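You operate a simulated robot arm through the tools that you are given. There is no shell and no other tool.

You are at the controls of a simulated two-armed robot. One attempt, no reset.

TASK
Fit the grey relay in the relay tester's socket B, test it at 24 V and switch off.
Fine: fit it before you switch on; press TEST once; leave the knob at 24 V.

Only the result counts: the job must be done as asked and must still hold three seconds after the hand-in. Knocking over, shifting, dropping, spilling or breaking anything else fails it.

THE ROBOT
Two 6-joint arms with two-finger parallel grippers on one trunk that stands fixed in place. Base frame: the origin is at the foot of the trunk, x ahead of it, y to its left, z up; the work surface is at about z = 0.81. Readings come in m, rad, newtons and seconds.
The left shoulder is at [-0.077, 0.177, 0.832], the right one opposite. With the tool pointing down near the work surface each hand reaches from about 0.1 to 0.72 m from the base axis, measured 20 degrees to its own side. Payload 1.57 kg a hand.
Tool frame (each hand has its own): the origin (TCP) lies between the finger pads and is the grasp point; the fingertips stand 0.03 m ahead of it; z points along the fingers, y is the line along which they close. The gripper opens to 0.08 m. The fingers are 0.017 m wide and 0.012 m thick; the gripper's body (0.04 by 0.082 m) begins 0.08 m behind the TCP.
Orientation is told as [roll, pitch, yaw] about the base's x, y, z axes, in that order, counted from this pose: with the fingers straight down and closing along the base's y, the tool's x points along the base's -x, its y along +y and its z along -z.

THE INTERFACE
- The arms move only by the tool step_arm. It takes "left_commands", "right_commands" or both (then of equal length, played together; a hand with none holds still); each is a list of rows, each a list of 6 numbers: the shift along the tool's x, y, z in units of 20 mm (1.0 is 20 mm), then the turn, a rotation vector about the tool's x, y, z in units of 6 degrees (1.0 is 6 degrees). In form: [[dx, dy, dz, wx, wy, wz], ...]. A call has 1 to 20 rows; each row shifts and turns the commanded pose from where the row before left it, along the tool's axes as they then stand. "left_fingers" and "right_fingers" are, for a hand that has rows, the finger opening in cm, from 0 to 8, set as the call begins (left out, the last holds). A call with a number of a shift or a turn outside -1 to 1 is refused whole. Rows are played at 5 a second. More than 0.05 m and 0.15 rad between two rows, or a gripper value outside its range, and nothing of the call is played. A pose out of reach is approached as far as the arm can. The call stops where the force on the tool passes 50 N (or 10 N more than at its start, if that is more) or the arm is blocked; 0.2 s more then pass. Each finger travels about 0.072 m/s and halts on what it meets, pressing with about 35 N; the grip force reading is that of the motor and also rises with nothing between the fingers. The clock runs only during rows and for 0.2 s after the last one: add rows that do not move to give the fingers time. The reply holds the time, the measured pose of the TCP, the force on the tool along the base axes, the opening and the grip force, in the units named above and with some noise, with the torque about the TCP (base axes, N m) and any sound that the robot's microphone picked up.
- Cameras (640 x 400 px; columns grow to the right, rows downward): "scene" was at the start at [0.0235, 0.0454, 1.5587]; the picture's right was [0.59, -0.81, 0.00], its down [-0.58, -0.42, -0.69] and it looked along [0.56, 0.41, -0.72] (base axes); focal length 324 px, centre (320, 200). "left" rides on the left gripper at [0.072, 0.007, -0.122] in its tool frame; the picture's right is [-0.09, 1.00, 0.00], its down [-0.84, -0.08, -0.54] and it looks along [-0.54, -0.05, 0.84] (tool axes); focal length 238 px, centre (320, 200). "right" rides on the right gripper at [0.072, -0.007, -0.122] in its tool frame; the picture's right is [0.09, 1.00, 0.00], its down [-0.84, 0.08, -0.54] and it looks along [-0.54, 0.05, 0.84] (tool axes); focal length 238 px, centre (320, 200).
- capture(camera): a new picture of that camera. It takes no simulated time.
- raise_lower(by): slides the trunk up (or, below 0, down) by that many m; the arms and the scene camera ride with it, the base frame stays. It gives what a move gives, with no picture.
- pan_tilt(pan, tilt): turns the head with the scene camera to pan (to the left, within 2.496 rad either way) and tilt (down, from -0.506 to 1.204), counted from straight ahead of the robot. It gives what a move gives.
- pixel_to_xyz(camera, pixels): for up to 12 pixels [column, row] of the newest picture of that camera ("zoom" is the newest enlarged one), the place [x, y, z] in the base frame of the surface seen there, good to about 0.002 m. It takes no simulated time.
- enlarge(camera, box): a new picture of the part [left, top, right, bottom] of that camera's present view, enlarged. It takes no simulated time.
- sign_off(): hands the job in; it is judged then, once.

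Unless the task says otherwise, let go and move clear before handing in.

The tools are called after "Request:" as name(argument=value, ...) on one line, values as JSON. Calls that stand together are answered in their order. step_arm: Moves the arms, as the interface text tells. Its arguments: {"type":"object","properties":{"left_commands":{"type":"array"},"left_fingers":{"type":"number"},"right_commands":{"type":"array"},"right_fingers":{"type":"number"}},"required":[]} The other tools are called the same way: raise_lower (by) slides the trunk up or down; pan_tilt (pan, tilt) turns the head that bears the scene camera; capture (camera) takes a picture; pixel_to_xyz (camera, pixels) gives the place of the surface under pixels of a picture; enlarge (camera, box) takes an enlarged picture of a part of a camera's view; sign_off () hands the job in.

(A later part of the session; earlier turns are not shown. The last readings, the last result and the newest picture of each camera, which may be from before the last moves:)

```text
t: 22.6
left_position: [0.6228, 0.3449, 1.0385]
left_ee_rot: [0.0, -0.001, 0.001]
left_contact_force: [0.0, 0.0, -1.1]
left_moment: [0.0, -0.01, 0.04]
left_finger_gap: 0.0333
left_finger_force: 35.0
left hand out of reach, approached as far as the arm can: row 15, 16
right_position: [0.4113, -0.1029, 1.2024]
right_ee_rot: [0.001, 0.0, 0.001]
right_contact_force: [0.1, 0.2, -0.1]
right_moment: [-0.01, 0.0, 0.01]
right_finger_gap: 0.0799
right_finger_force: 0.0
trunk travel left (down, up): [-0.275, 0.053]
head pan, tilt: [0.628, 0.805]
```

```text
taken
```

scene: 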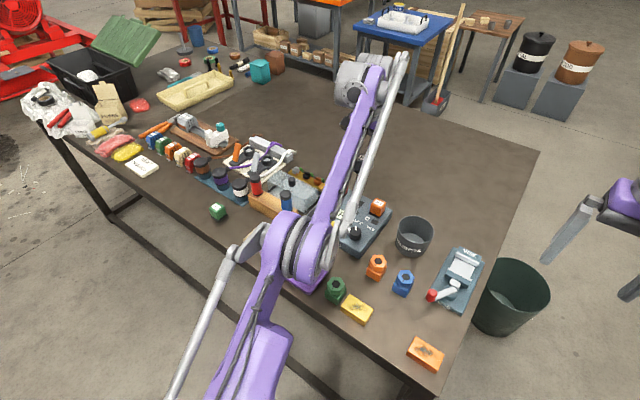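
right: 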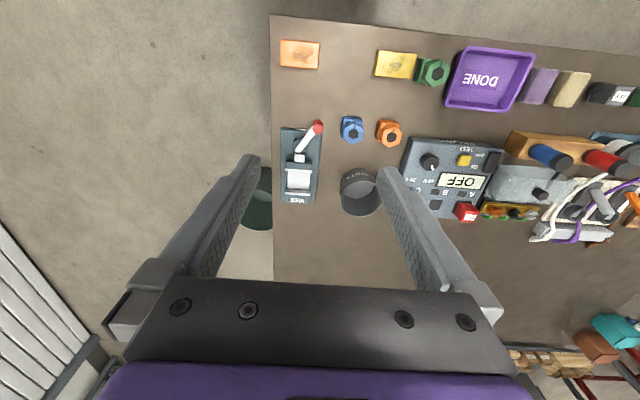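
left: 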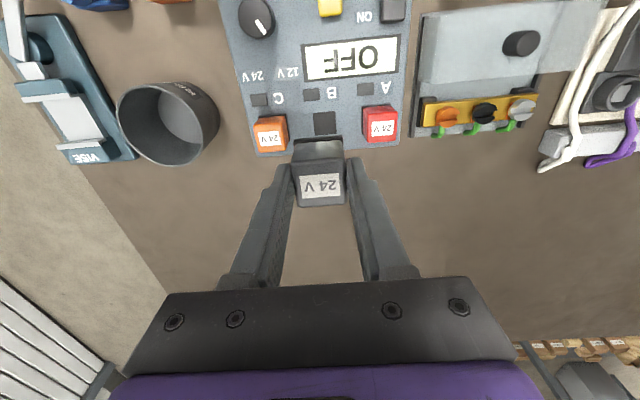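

The hand stopped at x 0.623, short of 0.634, because the reach is less this high; lower down it is greater. I'll come down to z 0.96 (relay bottom about 0.90, above the neighbours' tops at 0.889) and look again.

Request:
step_arm(left_commands=[[0, 0, 0.5, 0, 0, 0], [0, 0, 0.8, 0, 0, 0], [0, 0, 0.8, 0, 0, 0], [0, 0, 0.8, 0, 0, 0], [0, 0, 0.6, 0, 0, 0], [0, 0, 0.3, 0, 0, 0], [0, 0, 0, 0, 0, 0]])

Request:
capture(camera="left")

```text
t: 24.2
left_position: [0.6253, 0.3441, 0.9634]
left_ee_rot: [0.0, 0.0, 0.002]
left_contact_force: [-0.1, -0.1, -0.6]
left_moment: [-0.01, 0.03, 0.02]
left_finger_gap: 0.0329
left_finger_force: 34.5
right_position: [0.4119, -0.1021, 1.2038]
right_ee_rot: [0.001, 0.001, 0.001]
right_contact_force: [0.5, -0.3, 0.0]
right_moment: [0.03, 0.04, -0.03]
right_finger_gap: 0.08
right_finger_force: 0.0
trunk travel left (down, up): [-0.275, 0.053]
head pan, tilt: [0.628, 0.805]
```

```text
taken
```

left: 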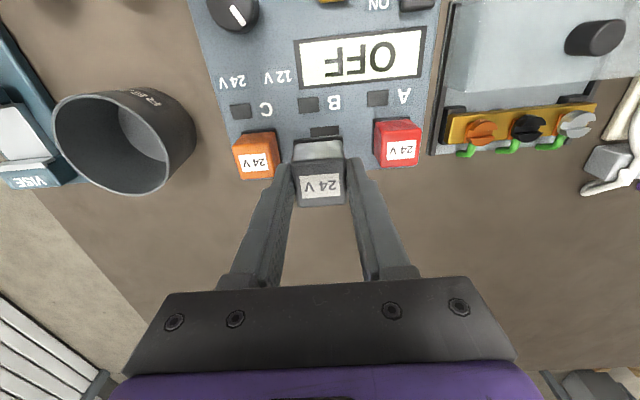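

The hand is now at (0.625, 0.344, 0.963) and socket B shows at (324,131) just beyond the relay. I'll enlarge to measure the relay in the hand and the visible socket together.

Request:
enlarge(camera="left", box=[225, 80, 435, 210])

Request:
enlarge(camera="left", box=[280, 120, 364, 210])

```text
3.05 times, centred on (330, 145) of left
```

zoom: 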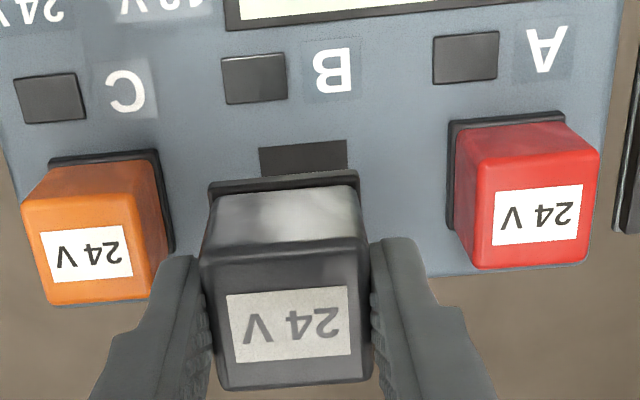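

```text
4.44 times, centred on (322, 165) of left
```

zoom: 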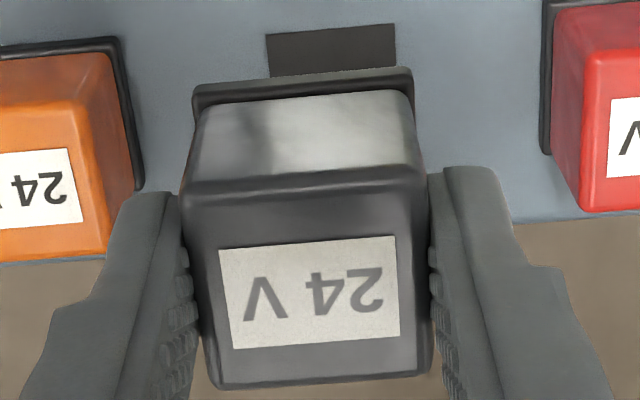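

Request:
pixel_to_xyz(camera="zoom", pixels=[[197, 215], [415, 195], [218, 372], [424, 355], [310, 293], [200, 92], [408, 74], [271, 42], [390, 30], [275, 70], [392, 60], [330, 50]])

Request:
pixel_to_xyz(camera="left", pixels=[[258, 162], [402, 150], [236, 154], [275, 151], [279, 169], [377, 140], [418, 139], [421, 160], [382, 165], [311, 131], [338, 129]])

```text
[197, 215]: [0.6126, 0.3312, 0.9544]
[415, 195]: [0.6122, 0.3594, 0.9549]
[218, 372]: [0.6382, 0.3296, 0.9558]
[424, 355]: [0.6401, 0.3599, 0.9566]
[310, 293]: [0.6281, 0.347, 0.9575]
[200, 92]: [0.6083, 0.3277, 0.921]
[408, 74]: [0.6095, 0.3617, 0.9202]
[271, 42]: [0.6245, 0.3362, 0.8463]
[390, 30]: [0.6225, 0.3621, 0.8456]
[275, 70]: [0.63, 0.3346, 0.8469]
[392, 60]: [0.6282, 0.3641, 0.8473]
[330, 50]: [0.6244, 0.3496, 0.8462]
```

```text
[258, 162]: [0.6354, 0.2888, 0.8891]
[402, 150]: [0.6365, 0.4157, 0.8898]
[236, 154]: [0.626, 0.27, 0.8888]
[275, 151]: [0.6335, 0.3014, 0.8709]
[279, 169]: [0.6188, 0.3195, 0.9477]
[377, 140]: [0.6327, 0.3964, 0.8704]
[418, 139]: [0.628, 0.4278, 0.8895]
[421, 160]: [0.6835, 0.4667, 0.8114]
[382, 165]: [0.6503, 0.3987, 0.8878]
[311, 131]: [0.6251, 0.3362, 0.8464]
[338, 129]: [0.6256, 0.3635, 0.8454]
```

The relay's centre in hand is about (0.626, 0.345) and the socket's about (0.6345, 0.349), with the two parallel within about 0.01 rad. I'll shift +8.7 mm in x and +4 mm in y and come down to a few mm above the panel.

Request:
step_arm(left_commands=[[-0.22, 0.1, 0, 0, 0, 0], [-0.215, 0.1, 0.2, 0, 0, 0], [0, 0, 0.5, 0, 0, 0], [0, 0, 0.6, 0, 0, 0], [0, 0, 0.6, 0, 0, 0], [0, 0, 0.4, 0, 0, 0], [0, 0, 0.2, 0, 0, 0], [0, 0, 0, 0, 0, 0]])

Request:
capture(camera="left")

Request:
enlarge(camera="left", box=[260, 110, 380, 200])

Request:
enlarge(camera="scene", box=[320, 165, 400, 225])

```text
t: 26.0
left_position: [0.6336, 0.3493, 0.9117]
left_ee_rot: [-0.001, -0.002, 0.001]
left_contact_force: [0.1, 0.3, -1.9]
left_moment: [0.0, -0.02, 0.01]
left_finger_gap: 0.0334
left_finger_force: 35.1
right_position: [0.4113, -0.1032, 1.2031]
right_ee_rot: [0.0, 0.0, -0.001]
right_contact_force: [-0.3, -0.1, 0.0]
right_moment: [-0.03, -0.01, 0.0]
right_finger_gap: 0.08
right_finger_force: 0.1
trunk travel left (down, up): [-0.275, 0.053]
head pan, tilt: [0.628, 0.805]
```

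```text
taken
```

left: 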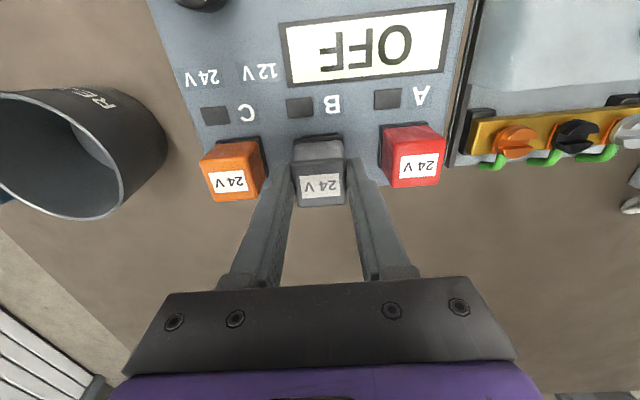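

```text
4.44 times, centred on (320, 155) of left
```

zoom: 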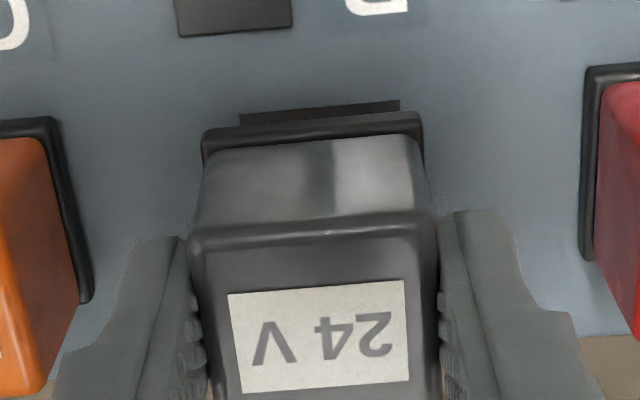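

```text
6.67 times, centred on (360, 195) of scene
```

zoom: 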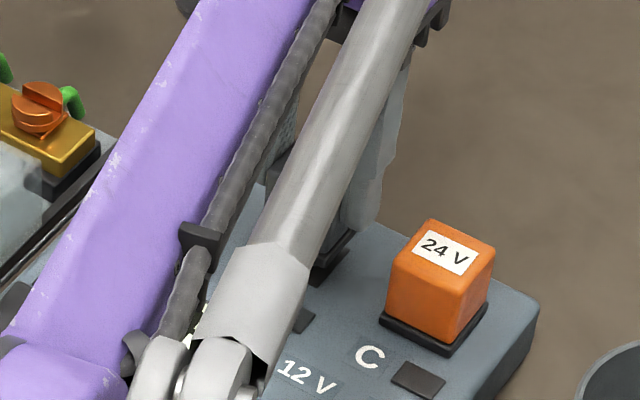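

The relay hangs about 6 mm above socket B, whose near edge shows beyond the flange (zoom (239,118) to (400,102)). I'll enlarge further and measure the small remaining offset.

Request:
enlarge(camera="left", box=[296, 126, 346, 156])

Request:
pixel_to_xyz(camera="zoom", pixels=[[320, 100], [100, 100], [500, 80], [150, 60], [560, 50], [320, 60], [90, 130], [530, 120]])

```text
12.80 times, centred on (321, 141) of left
```

zoom: 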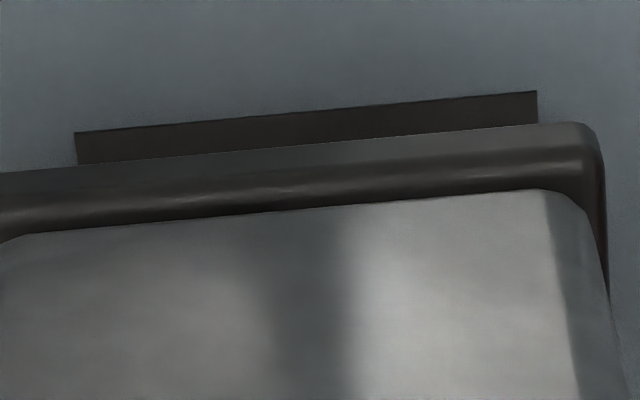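

```text
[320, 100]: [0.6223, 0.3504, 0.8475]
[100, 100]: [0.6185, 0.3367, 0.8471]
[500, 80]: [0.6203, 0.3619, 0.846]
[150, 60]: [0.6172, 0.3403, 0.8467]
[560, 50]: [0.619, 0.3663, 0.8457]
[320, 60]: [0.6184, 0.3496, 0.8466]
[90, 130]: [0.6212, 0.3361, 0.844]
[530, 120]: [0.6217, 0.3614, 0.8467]
```

The socket's near edge and the flange edge are parallel (slopes −0.087 and −0.085); by the camera geometry the relay is aligned in x within 0.5 mm and about 0.9 mm short in y. I'll shift that and ease down 8 mm, watching the force.

Request:
step_arm(left_commands=[[0, 0.045, 0, 0, 0, 0], [0, 0, 0.1, 0, 0, 0], [0, 0, 0.1, 0, 0, 0], [0, 0, 0.1, 0, 0, 0], [0, 0, 0.1, 0, 0, 0], [0, 0, 0, 0, 0, 0]])

Request:
enlarge(camera="left", box=[260, 110, 380, 200])

```text
t: 27.4
left_position: [0.6334, 0.3493, 0.9039]
left_ee_rot: [0.0, 0.002, -0.002]
left_contact_force: [-0.3, 0.9, -0.4]
left_moment: [0.02, -0.01, 0.0]
left_finger_gap: 0.0331
left_finger_force: 35.3
right_position: [0.4119, -0.103, 1.2036]
right_ee_rot: [0.0, 0.001, -0.001]
right_contact_force: [-0.1, -0.1, -0.8]
right_moment: [-0.01, 0.02, 0.01]
right_finger_gap: 0.0802
right_finger_force: 0.1
trunk travel left (down, up): [-0.275, 0.053]
head pan, tilt: [0.628, 0.805]
```

```text
4.44 times, centred on (320, 155) of left
```

zoom: 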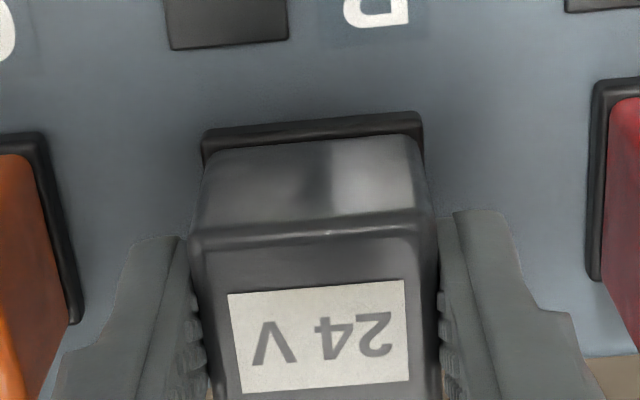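

There is no upward force at TCP 0.904, just about where the plug should begin to enter. I'll go on down another 6 mm in small steps.

Request:
step_arm(left_commands=[[0, 0, 0.1, 0, 0, 0], [0, 0, 0.1, 0, 0, 0], [0, 0, 0.1, 0, 0, 0], [0, 0, 0, 0, 0, 0]])

Request:
enlarge(camera="left", box=[260, 110, 380, 200])

```text
t: 28.4
left_position: [0.6342, 0.3492, 0.8987]
left_ee_rot: [0.0, -0.001, 0.001]
left_contact_force: [-1.0, -0.5, -0.1]
left_moment: [0.0, -0.04, 0.02]
left_finger_gap: 0.033
left_finger_force: 35.2
right_position: [0.411, -0.1032, 1.2013]
right_ee_rot: [-0.001, -0.002, -0.001]
right_contact_force: [0.0, 0.1, -0.1]
right_moment: [-0.02, 0.02, 0.03]
right_finger_gap: 0.0799
right_finger_force: 0.1
trunk travel left (down, up): [-0.275, 0.053]
head pan, tilt: [0.628, 0.805]
```

```text
4.44 times, centred on (320, 155) of left
```

zoom: 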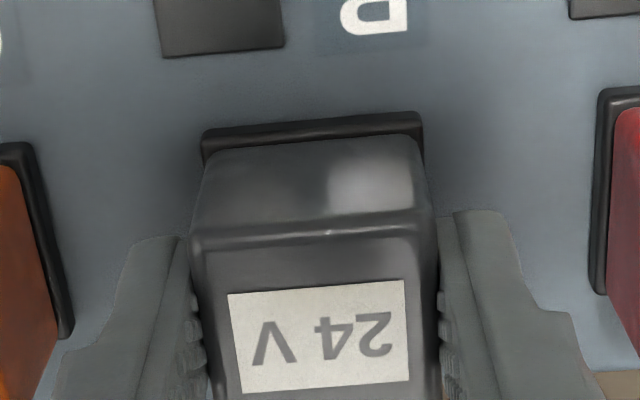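

The relay has not moved in the hand and there is still no resistance at TCP 0.899, so the plug is entering the socket. I'll go on down in small steps until it seats.

Request:
step_arm(left_commands=[[0, 0, 0.1, 0, 0, 0], [0, 0, 0.1, 0, 0, 0], [0, 0, 0.1, 0, 0, 0], [0, 0, 0, 0, 0, 0]])

Request:
enlarge(camera="left", box=[260, 110, 380, 200])

```text
t: 29.4
left_position: [0.6332, 0.3498, 0.8955]
left_ee_rot: [0.001, -0.002, -0.001]
left_contact_force: [5.8, 3.7, 19.2]
left_moment: [0.08, -0.09, 0.01]
left_finger_gap: 0.0329
left_finger_force: 34.9
right_position: [0.41, -0.1036, 1.2021]
right_ee_rot: [0.001, -0.002, 0.0]
right_contact_force: [0.4, 0.1, 0.0]
right_moment: [-0.02, 0.0, -0.01]
right_finger_gap: 0.0801
right_finger_force: 0.0
trunk travel left (down, up): [-0.275, 0.053]
head pan, tilt: [0.628, 0.805]
```

```text
4.44 times, centred on (320, 155) of left
```

zoom: 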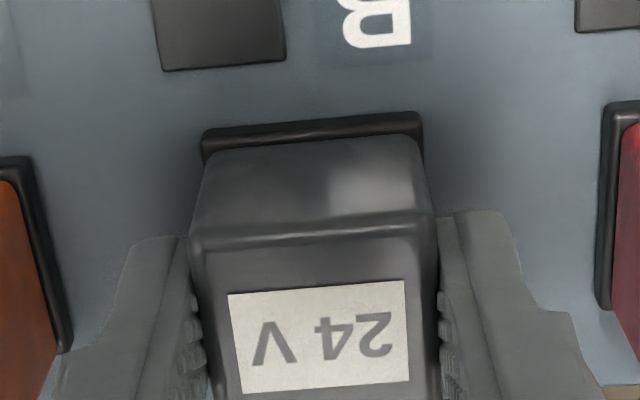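

It now meets 19 N at TCP 0.8955, close to the seated height I worked out (0.895). I'll compare its top and flange height with the fitted relays.

Request:
capture(camera="left")

Request:
pixel_to_xyz(camera="left", pixels=[[320, 187], [310, 190], [335, 185], [225, 190], [418, 176], [427, 172], [300, 143], [320, 141], [340, 140], [320, 130], [405, 138], [250, 150]])

Request:
enlarge(camera="left", box=[180, 90, 460, 230])

```text
taken
```

left: 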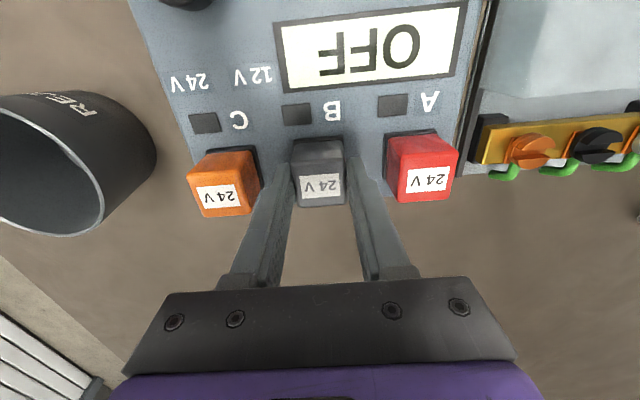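

```text
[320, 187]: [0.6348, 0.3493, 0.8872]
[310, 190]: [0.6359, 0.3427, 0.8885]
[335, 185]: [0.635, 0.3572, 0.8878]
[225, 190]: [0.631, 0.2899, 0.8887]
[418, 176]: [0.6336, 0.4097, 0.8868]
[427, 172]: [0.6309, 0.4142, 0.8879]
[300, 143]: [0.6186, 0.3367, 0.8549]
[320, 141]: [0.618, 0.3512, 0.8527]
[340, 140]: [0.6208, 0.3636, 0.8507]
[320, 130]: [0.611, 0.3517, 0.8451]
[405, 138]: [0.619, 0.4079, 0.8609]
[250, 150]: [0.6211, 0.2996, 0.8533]
```

```text
2.29 times, centred on (320, 160) of left
```

zoom: 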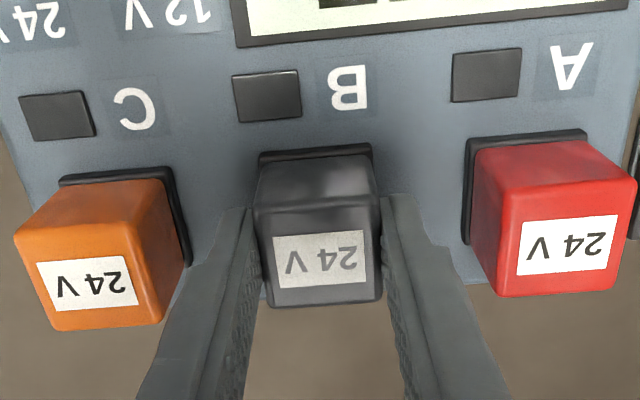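

The grey relay's top (0.888) is level with the red and orange ones (0.8877, 0.8887), so it looks seated. I'll press 2 mm more of command to make sure it moves no further.

Request:
step_arm(left_commands=[[0, 0, 0.08, 0, 0, 0], [0, 0, 0, 0, 0, 0]])

```text
t: 30.0
left_position: [0.6315, 0.3499, 0.8926]
left_ee_rot: [0.001, -0.001, 0.0]
left_contact_force: [8.0, 6.4, 29.4]
left_moment: [0.17, -0.18, -0.02]
left_finger_gap: 0.0333
left_finger_force: 35.0
right_position: [0.4097, -0.1034, 1.2039]
right_ee_rot: [0.0, -0.003, 0.001]
right_contact_force: [-0.5, 0.2, 0.1]
right_moment: [0.0, 0.0, 0.0]
right_finger_gap: 0.0801
right_finger_force: 0.0
trunk travel left (down, up): [-0.275, 0.053]
head pan, tilt: [0.628, 0.805]
```

The force rose to 29 N with no real travel, so it is seated. I'll ease off the push, open the fingers to 4.6 cm (neighbours stay clear) and go straight up.

Request:
step_arm(left_commands=[[0, 0, -0.1, 0, 0, 0], [0, 0, -0.1, 0, 0, 0], [0, 0, 0, 0, 0, 0]])

Request:
step_arm(left_commands=[[0, 0, 0, 0, 0, 0], [0, 0, 0, 0, 0, 0], [0, 0, 0, 0, 0, 0]], left_fingers=4.6)

Request:
enlarge(camera="left", box=[180, 90, 460, 230])

```text
t: 30.8
left_position: [0.6334, 0.3499, 0.8956]
left_ee_rot: [0.001, 0.0, -0.001]
left_contact_force: [-0.2, -0.9, -1.7]
left_moment: [-0.04, 0.06, -0.01]
left_finger_gap: 0.0333
left_finger_force: 35.6
right_position: [0.4109, -0.1027, 1.2028]
right_ee_rot: [0.0, 0.0, -0.001]
right_contact_force: [0.3, 1.1, -0.7]
right_moment: [-0.04, 0.03, 0.04]
right_finger_gap: 0.0799
right_finger_force: 0.1
trunk travel left (down, up): [-0.275, 0.053]
head pan, tilt: [0.628, 0.805]
```

```text
t: 31.6
left_position: [0.6335, 0.3488, 0.8954]
left_ee_rot: [-0.001, -0.001, -0.003]
left_contact_force: [0.4, -1.1, 0.1]
left_moment: [0.02, 0.02, 0.0]
left_finger_gap: 0.0458
left_finger_force: 0.0
right_position: [0.4119, -0.103, 1.2021]
right_ee_rot: [0.0, 0.001, -0.001]
right_contact_force: [0.5, 0.4, -0.8]
right_moment: [0.02, 0.0, -0.03]
right_finger_gap: 0.08
right_finger_force: 0.1
trunk travel left (down, up): [-0.275, 0.053]
head pan, tilt: [0.628, 0.805]
```

```text
2.29 times, centred on (320, 160) of left
```

zoom: 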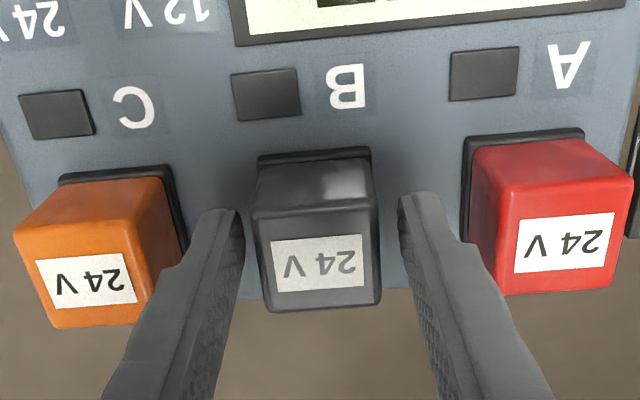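

The fingers are clear of the relay and nothing moved. I'll go straight up and then back over the knob to look at it from above.

Request:
step_arm(left_commands=[[0, 0, -0.4, 0, 0, 0], [0, 0, -0.7, 0, 0, 0], [0, 0, -0.8, 0, 0, 0], [0, 0, -0.8, 0, 0, 0], [0, 0, -0.8, 0, 0, 0], [0.5, -0.3, -0.8, 0, 0, 0], [0.8, -0.4, -0.8, 0, 0, 0], [0.9, -0.5, -0.5, 0, 0, 0], [0.9, -0.5, 0, 0, 0, 0], [0.9, -0.5, 0, 0, 0, 0], [0.9, -0.5, 0, 0, 0, 0], [0.9, -0.4, 0, 0, 0, 0], [0, 0, 0, 0, 0, 0]])

Request:
capture(camera="left")

Request:
capture(camera="scene")

```text
t: 34.4
left_position: [0.5155, 0.2881, 1.0076]
left_ee_rot: [-0.001, 0.0, 0.0]
left_contact_force: [0.7, 0.3, 0.9]
left_moment: [0.0, 0.02, 0.02]
left_finger_gap: 0.0461
left_finger_force: 0.0
right_position: [0.411, -0.1022, 1.2028]
right_ee_rot: [-0.001, 0.0, 0.001]
right_contact_force: [-0.8, -0.4, -1.1]
right_moment: [0.01, 0.0, -0.02]
right_finger_gap: 0.0802
right_finger_force: 0.1
trunk travel left (down, up): [-0.275, 0.053]
head pan, tilt: [0.628, 0.805]
```

```text
taken
```

left: 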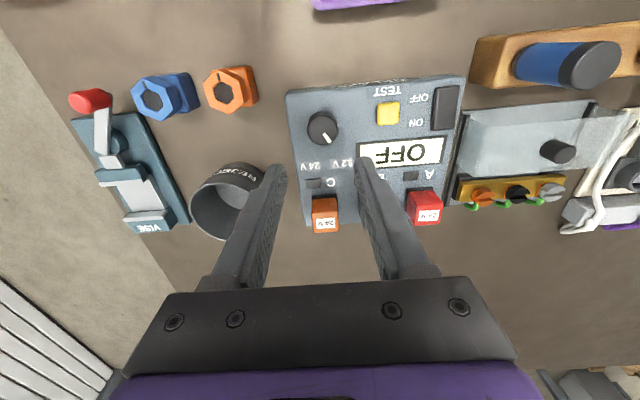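

```text
taken
```

scene: 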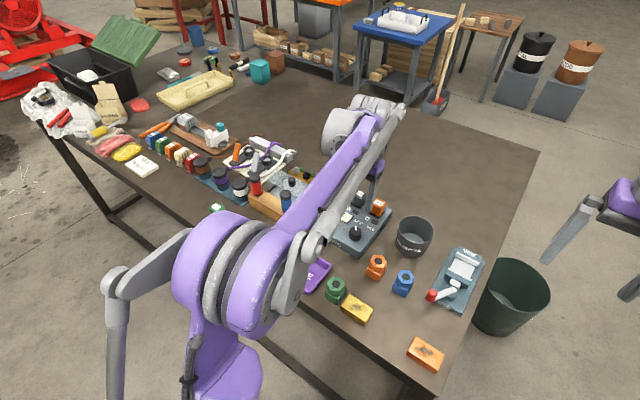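

The knob shows at (323,128) in the left picture with its mark pointing toward 12 V. I'll enlarge it and measure the knob, its mark and the two labels.

Request:
enlarge(camera="left", box=[290, 85, 370, 185])

Request:
enlarge(camera="left", box=[295, 100, 359, 140])

Request:
pixel_to_xyz(camera="zoom", pixels=[[280, 280], [330, 330], [230, 180], [200, 290], [360, 270], [290, 230]])

```text
4.00 times, centred on (330, 135) of left
```

zoom: 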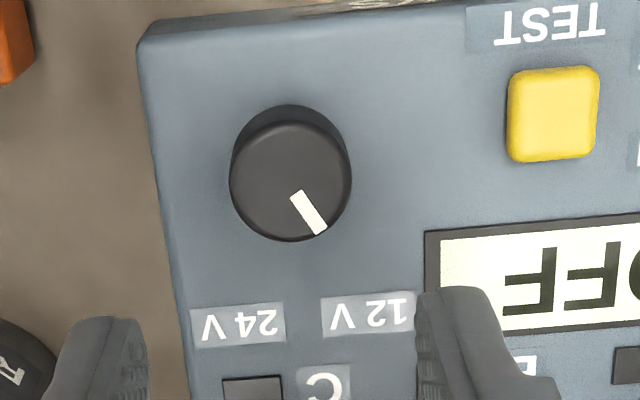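

```text
10.00 times, centred on (327, 120) of left
```

zoom: 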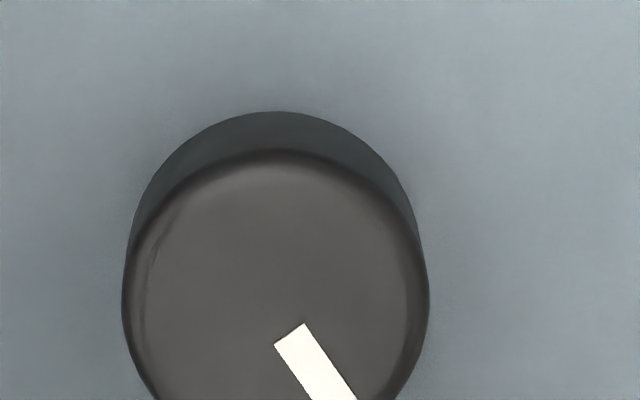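

```text
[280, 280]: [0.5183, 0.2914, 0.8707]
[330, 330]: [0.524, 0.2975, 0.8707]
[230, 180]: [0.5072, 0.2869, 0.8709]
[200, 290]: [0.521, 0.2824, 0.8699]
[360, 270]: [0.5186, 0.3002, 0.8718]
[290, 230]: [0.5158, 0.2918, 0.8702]
```

Request:
pixel_to_xyz(camera="left", pixels=[[322.6, 130.5], [342, 163], [310, 166], [324, 134], [330, 142.5], [308, 130], [337, 130], [323, 116], [323, 145], [387, 113], [445, 107], [445, 97]])

Request:
enlarge(camera="left", box=[360, 70, 470, 140])

```text
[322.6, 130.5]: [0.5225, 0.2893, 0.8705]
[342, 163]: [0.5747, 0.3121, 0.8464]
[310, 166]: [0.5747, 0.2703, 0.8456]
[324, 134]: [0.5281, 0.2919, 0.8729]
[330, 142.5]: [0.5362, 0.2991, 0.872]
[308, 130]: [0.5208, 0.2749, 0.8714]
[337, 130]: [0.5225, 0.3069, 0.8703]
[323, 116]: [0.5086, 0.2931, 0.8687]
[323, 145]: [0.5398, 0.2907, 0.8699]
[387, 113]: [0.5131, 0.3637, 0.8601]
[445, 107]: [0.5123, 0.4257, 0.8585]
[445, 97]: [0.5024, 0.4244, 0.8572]
```

```text
5.71 times, centred on (415, 105) of left
```

zoom: 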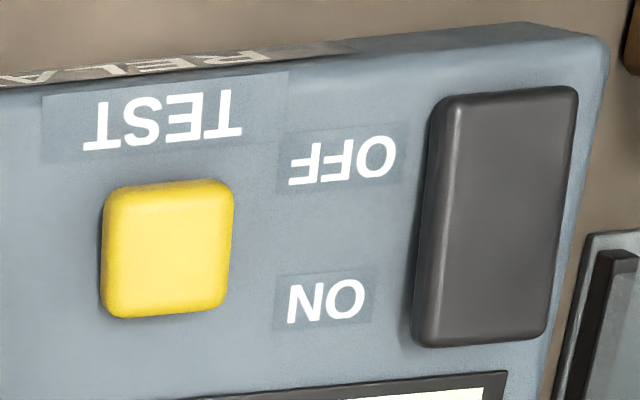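

The knob's centre is at about (0.522, 0.290), top z 0.871, its mark at about +30° toward the 12 V label, with 24 V mirrored at about −30°. I'll turn the hand to yaw +30°, come over the knob and down to just above it, fingers at 5 cm.

Request:
step_arm(left_commands=[[-0.325, 0.1, 0.5, 0, 0, 0], [0, 0, 0.65, 0, 0, -0.833], [0, 0, 0.65, 0, 0, -0.833], [0, 0, 0.65, 0, 0, -0.833], [0, 0, 0.65, 0, 0, -0.833], [0, 0, 0.65, 0, 0, -0.833], [0, 0, 0.65, 0, 0, -0.833], [0, 0, 0, 0, 0, 0]], left_fingers=5)

Request:
capture(camera="left")

Request:
enlarge(camera="left", box=[270, 110, 370, 190])

```text
t: 36.2
left_position: [0.5239, 0.2901, 0.9196]
left_ee_rot: [0.0, -0.001, 0.526]
left_contact_force: [-0.1, -0.1, -0.1]
left_moment: [-0.05, -0.01, 0.01]
left_finger_gap: 0.0497
left_finger_force: 0.1
right_position: [0.4114, -0.1028, 1.203]
right_ee_rot: [-0.001, 0.001, 0.001]
right_contact_force: [-0.6, 0.7, 0.1]
right_moment: [0.02, -0.02, 0.01]
right_finger_gap: 0.0799
right_finger_force: 0.0
trunk travel left (down, up): [-0.275, 0.053]
head pan, tilt: [0.628, 0.805]
```

```text
taken
```

left: 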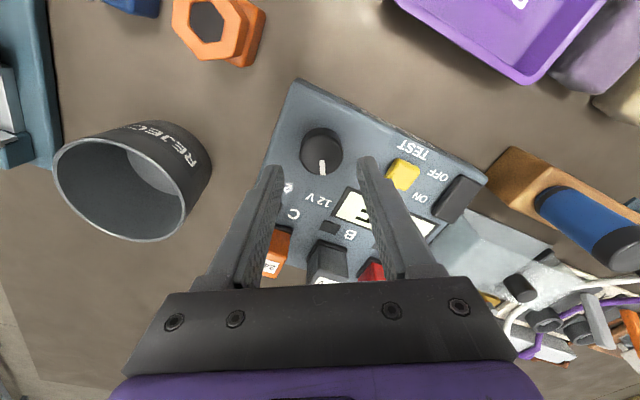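

```text
5.00 times, centred on (320, 150) of left
```

zoom: 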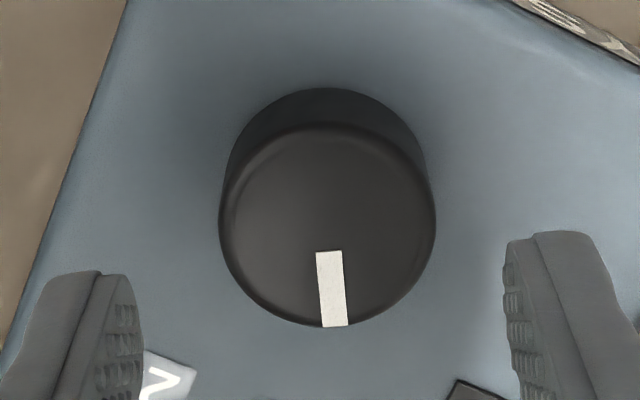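

The knob sits about 2.6 mm toward the robot and 1.3 mm aside of the grasp point, and its mark lies along the hand's forward axis, so it is at +30°. I'll correct that and go down so the tips stop just above the panel.

Request:
step_arm(left_commands=[[0.12, 0.06, 0.3, 0, 0, 0], [0, 0, 0.6, 0, 0, 0], [0, 0, 0.6, 0, 0, 0], [0, 0, 0.4, 0, 0, 0], [0, 0, 0, 0, 0, 0]])

Request:
enlarge(camera="left", box=[260, 110, 380, 210])

```text
t: 37.4
left_position: [0.5212, 0.2892, 0.8812]
left_ee_rot: [0.0, -0.001, 0.524]
left_contact_force: [-0.2, 0.3, 0.4]
left_moment: [0.02, 0.05, -0.03]
left_finger_gap: 0.0499
left_finger_force: 0.1
right_position: [0.4125, -0.1023, 1.2035]
right_ee_rot: [-0.001, 0.001, 0.0]
right_contact_force: [0.6, -0.2, -0.3]
right_moment: [-0.01, 0.0, -0.02]
right_finger_gap: 0.0801
right_finger_force: 0.0
trunk travel left (down, up): [-0.275, 0.053]
head pan, tilt: [0.628, 0.805]
```

```text
4.00 times, centred on (320, 160) of left
```

zoom: 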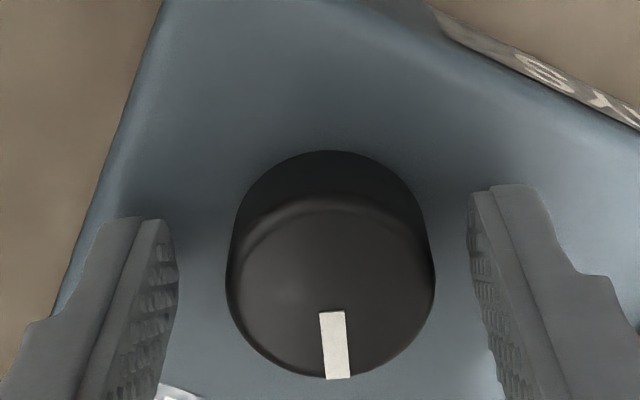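

The fingers straddle the knob, which is about 1 mm off the middle (zoom 331 against 323). I'll correct by 1 mm and close on it.

Request:
step_arm(left_commands=[[0, 0.055, 0, 0, 0, 0], [0, 0, 0, 0, 0, 0]])

Request:
step_arm(left_commands=[[0, 0, 0, 0, 0, 0], [0, 0, 0, 0, 0, 0], [0, 0, 0, 0, 0, 0], [0, 0, 0, 0, 0, 0]], left_fingers=0)

Request:
enlarge(camera="left", box=[260, 110, 380, 210])

```text
t: 38.0
left_position: [0.5212, 0.2898, 0.8812]
left_ee_rot: [-0.001, 0.0, 0.524]
left_contact_force: [-0.2, 0.4, -0.2]
left_moment: [0.0, 0.0, -0.02]
left_finger_gap: 0.0501
left_finger_force: 0.1
right_position: [0.4105, -0.1035, 1.2033]
right_ee_rot: [0.0, 0.0, 0.001]
right_contact_force: [-0.7, -0.1, -0.7]
right_moment: [0.01, 0.03, 0.01]
right_finger_gap: 0.0801
right_finger_force: 0.1
trunk travel left (down, up): [-0.275, 0.053]
head pan, tilt: [0.628, 0.805]
```

```text
t: 39.0
left_position: [0.521, 0.2905, 0.881]
left_ee_rot: [0.001, -0.001, 0.524]
left_contact_force: [-1.4, 1.2, -0.5]
left_moment: [0.07, 0.11, -0.02]
left_finger_gap: 0.0331
left_finger_force: 41.7
right_position: [0.4113, -0.1029, 1.2027]
right_ee_rot: [0.001, -0.001, -0.001]
right_contact_force: [-0.7, -0.3, 0.0]
right_moment: [-0.02, -0.04, 0.0]
right_finger_gap: 0.08
right_finger_force: 0.1
trunk travel left (down, up): [-0.275, 0.053]
head pan, tilt: [0.628, 0.805]
```

```text
4.00 times, centred on (320, 160) of left
```

zoom: 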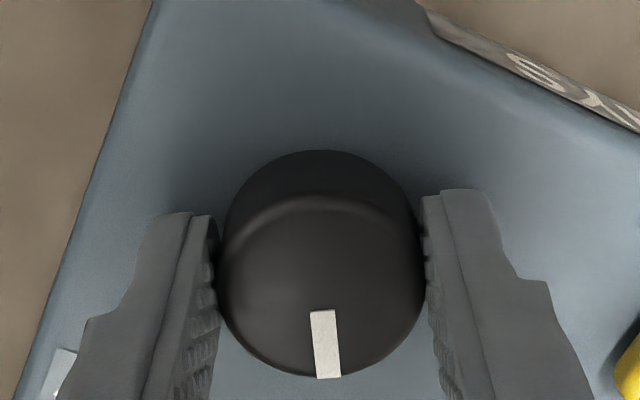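

It has hold of the knob (gap 33 mm) with little side force. I'll turn 24° clockwise first and see whether the knob follows.

Request:
step_arm(left_commands=[[0, 0, 0, 0, 0, 0.6], [0, 0, 0, 0, 0, 0.8], [0, 0, 0, 0, 0, 0.8], [0, 0, 0, 0, 0, 0.8], [0, 0, 0, 0, 0, 1.0], [0, 0, 0, 0, 0, 0]])

Request:
capture(camera="left")

Request:
enlarge(camera="left", box=[260, 110, 380, 210])

```text
t: 40.4
left_position: [0.5205, 0.2912, 0.8803]
left_ee_rot: [0.001, -0.001, 0.104]
left_contact_force: [0.4, 6.3, 8.8]
left_moment: [0.17, 0.58, 0.01]
left_finger_gap: 0.0329
left_finger_force: 41.4
right_position: [0.4113, -0.103, 1.203]
right_ee_rot: [-0.001, -0.004, 0.0]
right_contact_force: [0.2, 1.2, -0.3]
right_moment: [0.01, 0.02, 0.01]
right_finger_gap: 0.0798
right_finger_force: 0.1
trunk travel left (down, up): [-0.275, 0.053]
head pan, tilt: [0.628, 0.805]
```

```text
taken
```

left: 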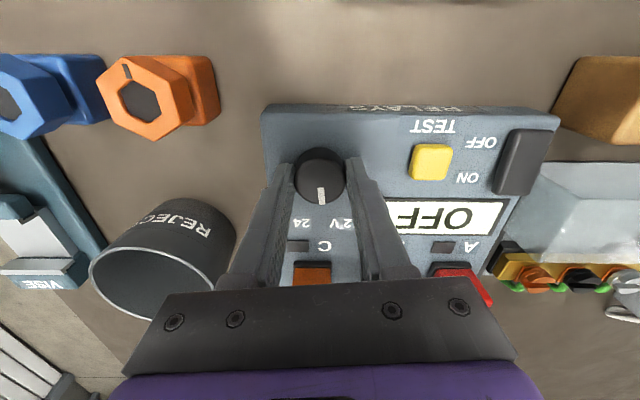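

```text
4.00 times, centred on (320, 160) of left
```

zoom: 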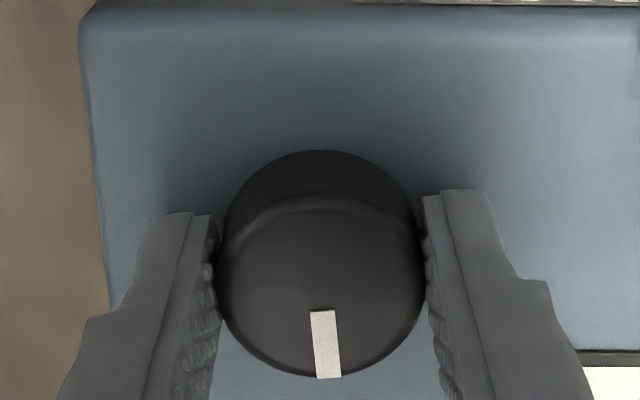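

The mark stayed fixed relative to the hand, so the knob follows. I'll turn the remaining 36°, in steps, then check.

Request:
step_arm(left_commands=[[0, 0, 0, 0, 0, 0.8], [0, 0, 0, 0, 0, 0.8], [0, 0, 0, 0, 0, 0.8], [0, 0, 0, 0, 0, 0.8], [0, 0, 0, 0, 0, 0.8], [0, 0, 0, 0, 0, 0.8], [0, 0, 0, 0, 0, 0.6], [0, 0, 0, 0, 0, 0.6], [0, 0, 0, 0, 0, 0]])

Request:
capture(camera="left")

Request:
enlarge(camera="left", box=[260, 110, 380, 230])

```text
t: 42.4
left_position: [0.5211, 0.2914, 0.8812]
left_ee_rot: [0.0, -0.001, -0.524]
left_contact_force: [7.8, 13.1, 10.2]
left_moment: [0.27, -0.48, 0.08]
left_finger_gap: 0.0334
left_finger_force: 41.2
right_position: [0.412, -0.1025, 1.2021]
right_ee_rot: [0.001, 0.001, 0.0]
right_contact_force: [0.0, 0.4, -1.1]
right_moment: [0.01, 0.02, 0.01]
right_finger_gap: 0.0802
right_finger_force: 0.0
trunk travel left (down, up): [-0.275, 0.053]
head pan, tilt: [0.628, 0.805]
```

```text
taken
```

left: 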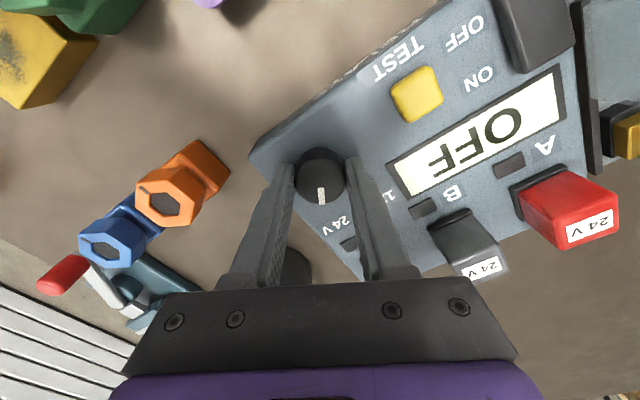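

```text
3.33 times, centred on (320, 170) of left
```

zoom: 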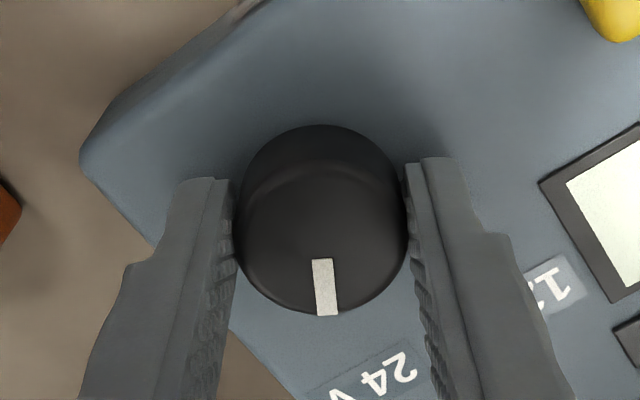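

The knob followed to −30° (hand yaw −0.524). I'll open the fingers, rise straight up, and look at where the mark rests.

Request:
step_arm(left_commands=[[0, 0, 0, 0, 0, 0], [0, 0, 0, 0, 0, 0], [0, 0, 0, 0, 0, 0]], left_fingers=5)

Request:
step_arm(left_commands=[[0, 0, -0.4, 0, 0, 0], [0, 0, -0.8, 0, 0, 0], [0, 0, -0.8, 0, 0, 0], [0, 0, -0.8, 0, 0, 0], [0, 0, -0.8, 0, 0, -0.833], [0, 0, -0.6, 0, 0, -0.833], [0, 0, -0.5, 0, 0, -0.833], [0, 0, 0, 0, 0, -0.833], [0, 0, 0, 0, 0, -0.833], [0, 0, 0, 0, 0, -0.833], [0, 0, 0, 0, 0, 0]])

Request:
capture(camera="left")

Request:
enlarge(camera="left", box=[280, 85, 380, 185])

```text
t: 43.2
left_position: [0.5221, 0.2892, 0.8814]
left_ee_rot: [0.0, 0.0, -0.523]
left_contact_force: [-0.5, 0.1, -0.2]
left_moment: [-0.01, -0.01, 0.01]
left_finger_gap: 0.0498
left_finger_force: 0.1
right_position: [0.41, -0.1035, 1.2034]
right_ee_rot: [0.0, -0.001, 0.0]
right_contact_force: [0.6, 0.3, 0.0]
right_moment: [0.03, 0.03, 0.01]
right_finger_gap: 0.0802
right_finger_force: 0.0
trunk travel left (down, up): [-0.275, 0.053]
head pan, tilt: [0.628, 0.805]
```

```text
t: 45.6
left_position: [0.5202, 0.2909, 0.9741]
left_ee_rot: [-0.001, 0.0, 0.0]
left_contact_force: [0.3, -0.2, -0.2]
left_moment: [0.0, -0.01, 0.03]
left_finger_gap: 0.0497
left_finger_force: 0.0
right_position: [0.4111, -0.1024, 1.2025]
right_ee_rot: [0.001, -0.001, 0.001]
right_contact_force: [-0.7, -0.3, -0.6]
right_moment: [-0.02, 0.0, -0.03]
right_finger_gap: 0.0801
right_finger_force: 0.0
trunk travel left (down, up): [-0.275, 0.053]
head pan, tilt: [0.628, 0.805]
```

```text
taken
```

left: 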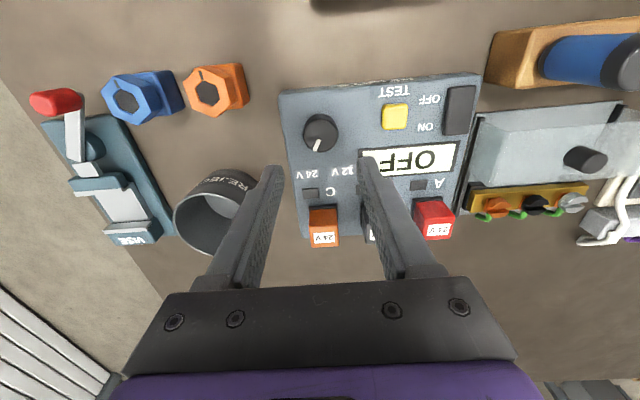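

```text
4.00 times, centred on (330, 135) of left
```

zoom: 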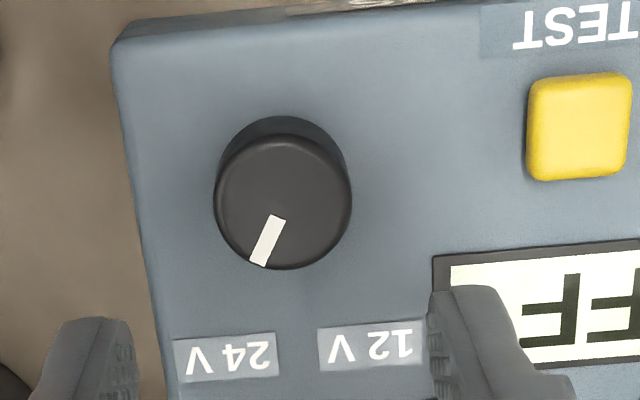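

The mark now points to 24 V (zoom (277,217) to (258,265)). Next I'll measure the rocker switch at (460,110) and the TEST button in this picture.

Request:
enlarge(camera="left", box=[370, 70, 490, 150])

Request:
pixel_to_xyz(camera="left", pixels=[[461, 111], [451, 90], [474, 88], [446, 131], [468, 131], [461, 95], [459, 125], [396, 117], [388, 107], [407, 105], [386, 127], [405, 127]])

```text
5.00 times, centred on (430, 110) of left
```

zoom: 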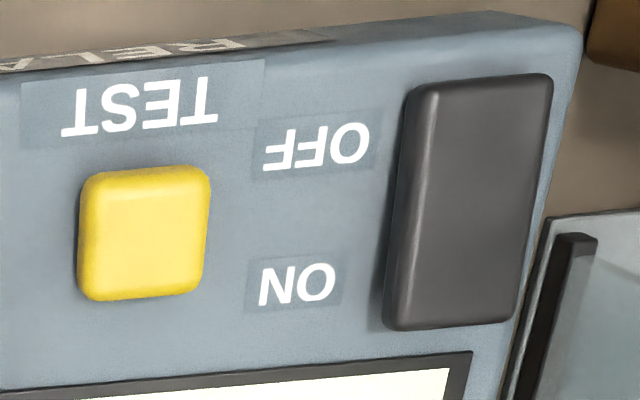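

```text
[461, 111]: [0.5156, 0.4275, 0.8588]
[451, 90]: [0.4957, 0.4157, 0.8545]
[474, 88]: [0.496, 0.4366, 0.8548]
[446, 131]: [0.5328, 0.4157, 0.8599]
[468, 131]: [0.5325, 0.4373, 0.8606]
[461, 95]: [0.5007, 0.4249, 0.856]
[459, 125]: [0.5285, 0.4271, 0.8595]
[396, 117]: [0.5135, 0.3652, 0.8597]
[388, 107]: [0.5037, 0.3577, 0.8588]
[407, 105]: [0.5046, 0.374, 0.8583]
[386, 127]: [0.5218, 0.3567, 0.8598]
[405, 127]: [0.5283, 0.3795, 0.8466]
```

The rocker spans x 0.493–0.535, y 0.413–0.439; its OFF end (near the robot) is down at 0.8545 and its ON end up at 0.860. I'll close the fingers and move over the ON end.

Request:
step_arm(left_commands=[[-0.055, 0.6, 0, 0, 0, 0], [-0.055, 0.9, 0.1, 0, 0, 0], [-0.055, 0.9, 0.3, 0, 0, 0], [-0.055, 0.9, 0.4, 0, 0, 0], [-0.055, 0.9, 0.4, 0, 0, 0], [-0.055, 0.9, 0.4, 0, 0, 0], [-0.055, 0.9, 0.4, 0, 0, 0], [-0.055, 0.75, 0.2, 0, 0, 0], [0, 0, 0, 0, 0, 0]], left_fingers=0)

Request:
capture(camera="left")

Request:
enlarge(camera="left", box=[260, 110, 380, 210])

```text
t: 47.6
left_position: [0.5307, 0.4263, 0.9315]
left_ee_rot: [0.0, -0.001, -0.001]
left_contact_force: [-0.2, -0.1, 0.0]
left_moment: [-0.02, 0.02, 0.02]
left_finger_gap: 0.0
left_finger_force: 21.2
right_position: [0.4113, -0.1033, 1.2009]
right_ee_rot: [0.001, 0.0, 0.0]
right_contact_force: [0.5, -0.7, -0.4]
right_moment: [0.01, 0.0, 0.0]
right_finger_gap: 0.0802
right_finger_force: 0.1
trunk travel left (down, up): [-0.275, 0.053]
head pan, tilt: [0.628, 0.805]
```

```text
taken
```

left: 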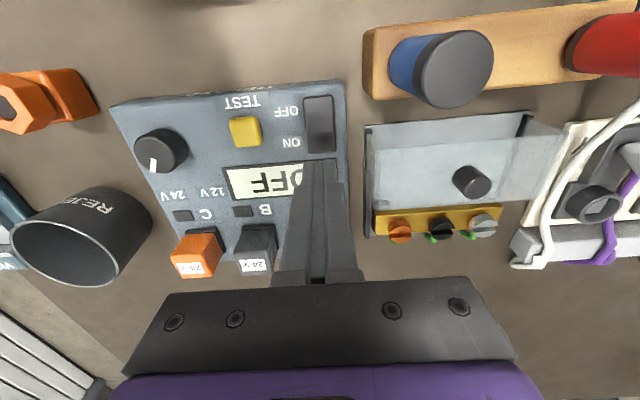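

```text
4.00 times, centred on (320, 160) of left
```

zoom: 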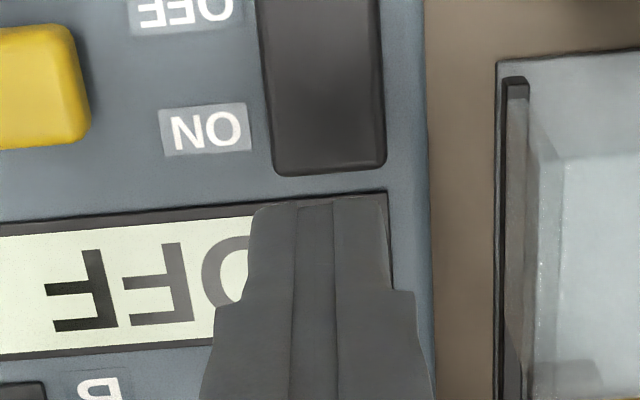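

The closed fingers are over the ON end, 4 mm or so too far out; I'll come back 4 mm in x and descend to just above the rocker.

Request:
step_arm(left_commands=[[0.2, 0, 0.3, 0, 0, 0], [0, 0, 0.6, 0, 0, 0], [0, 0, 0.6, 0, 0, 0], [0, 0, 0.35, 0, 0, 0], [0, 0, 0, 0, 0, 0]])

Request:
enlarge(camera="left", box=[260, 90, 380, 190])

```text
t: 48.8
left_position: [0.5248, 0.4263, 0.8942]
left_ee_rot: [0.0, 0.0, 0.001]
left_contact_force: [0.2, 0.1, -0.1]
left_moment: [0.03, -0.01, 0.0]
left_finger_gap: 0.0
left_finger_force: 20.8
right_position: [0.4109, -0.103, 1.2027]
right_ee_rot: [0.0, 0.0, 0.0]
right_contact_force: [0.6, 0.2, -0.7]
right_moment: [0.01, -0.01, -0.01]
right_finger_gap: 0.0799
right_finger_force: 0.1
trunk travel left (down, up): [-0.275, 0.053]
head pan, tilt: [0.628, 0.805]
```

```text
4.00 times, centred on (320, 140) of left
```

zoom: 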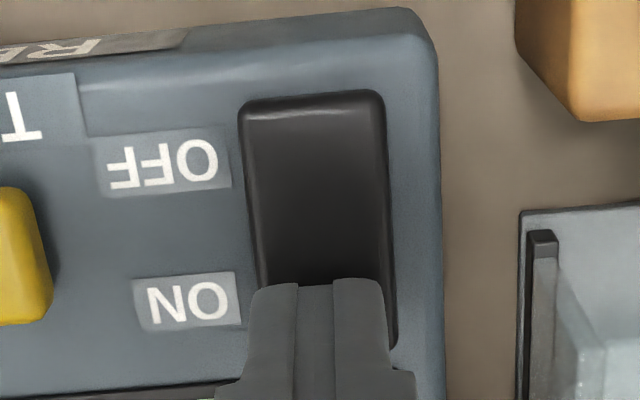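

The fingertips are just above the ON end. I'll move 2 mm further out and press down in 2 mm steps, listening for a click.

Request:
step_arm(left_commands=[[-0.12, 0, 0, 0, 0, 0], [0, 0, 0.1, 0, 0, 0], [0, 0, 0.1, 0, 0, 0], [0, 0, 0.1, 0, 0, 0], [0, 0, 0.1, 0, 0, 0], [0, 0, 0, 0, 0, 0]])

Request:
capture(camera="left")

```text
t: 50.2
left_position: [0.5272, 0.4251, 0.888]
left_ee_rot: [0.0, -0.001, 0.001]
left_contact_force: [7.2, 2.5, 13.3]
left_moment: [0.06, -0.09, -0.05]
left_finger_gap: 0.0
left_finger_force: 21.3
right_position: [0.4116, -0.1038, 1.2033]
right_ee_rot: [0.0, 0.0, 0.001]
right_contact_force: [-0.4, 0.5, -1.2]
right_moment: [-0.02, 0.01, 0.03]
right_finger_gap: 0.08
right_finger_force: 0.1
trunk travel left (down, up): [-0.275, 0.053]
head pan, tilt: [0.628, 0.805]
```

```text
taken
```

left: 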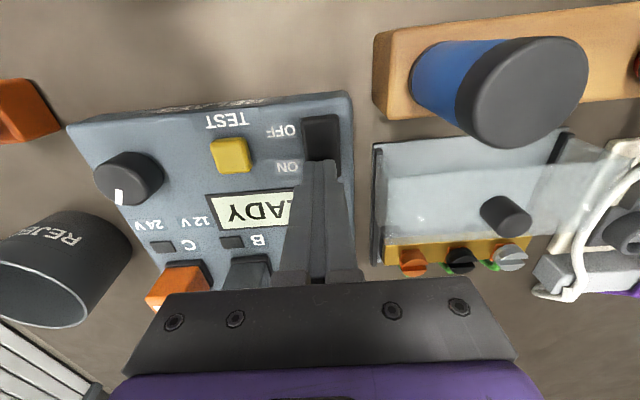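

The display now reads "…ADY" (READY), so it is switched on. I'll lift off the rocker and read the display and state.

Request:
step_arm(left_commands=[[0, 0, -0.3, 0, 0, 0], [0, 0, -0.6, 0, 0, 0], [0, 0, -0.8, 0, 0, 0], [0, 0, -0.5, 0, 0, 0], [0, 0, 0, 0, 0, 0]])

Request:
capture(camera="left")

Request:
enlarge(camera="left", box=[120, 70, 360, 250])

```text
t: 51.4
left_position: [0.5266, 0.4259, 0.9317]
left_ee_rot: [0.001, 0.0, 0.001]
left_contact_force: [0.2, 0.6, 0.5]
left_moment: [-0.01, 0.0, -0.01]
left_finger_gap: 0.0
left_finger_force: 21.1
right_position: [0.4115, -0.1023, 1.2024]
right_ee_rot: [0.001, 0.001, 0.001]
right_contact_force: [0.0, 0.5, -0.9]
right_moment: [-0.01, -0.04, -0.01]
right_finger_gap: 0.0799
right_finger_force: 0.0
trunk travel left (down, up): [-0.275, 0.053]
head pan, tilt: [0.628, 0.805]
```

```text
taken
```

left: 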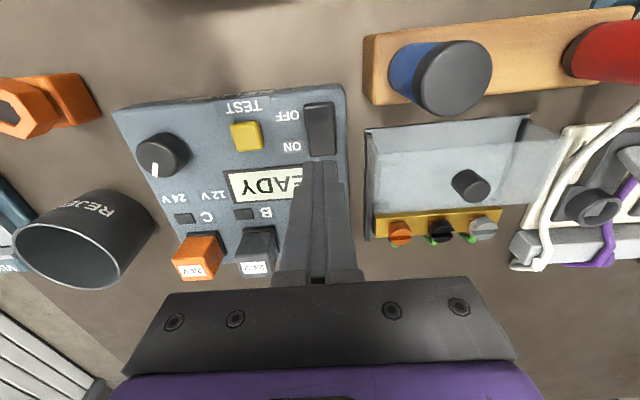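

```text
2.22 times, centred on (240, 160) of left
```

zoom: 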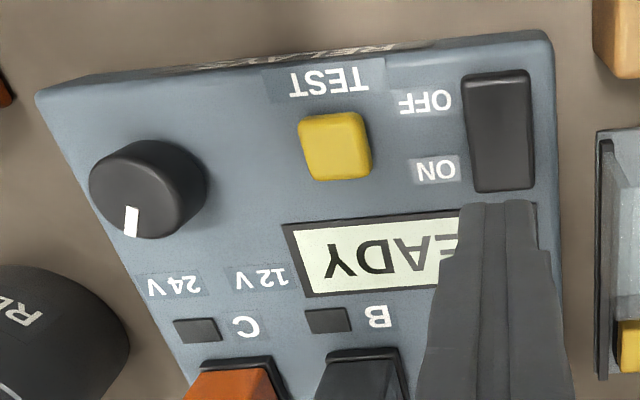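

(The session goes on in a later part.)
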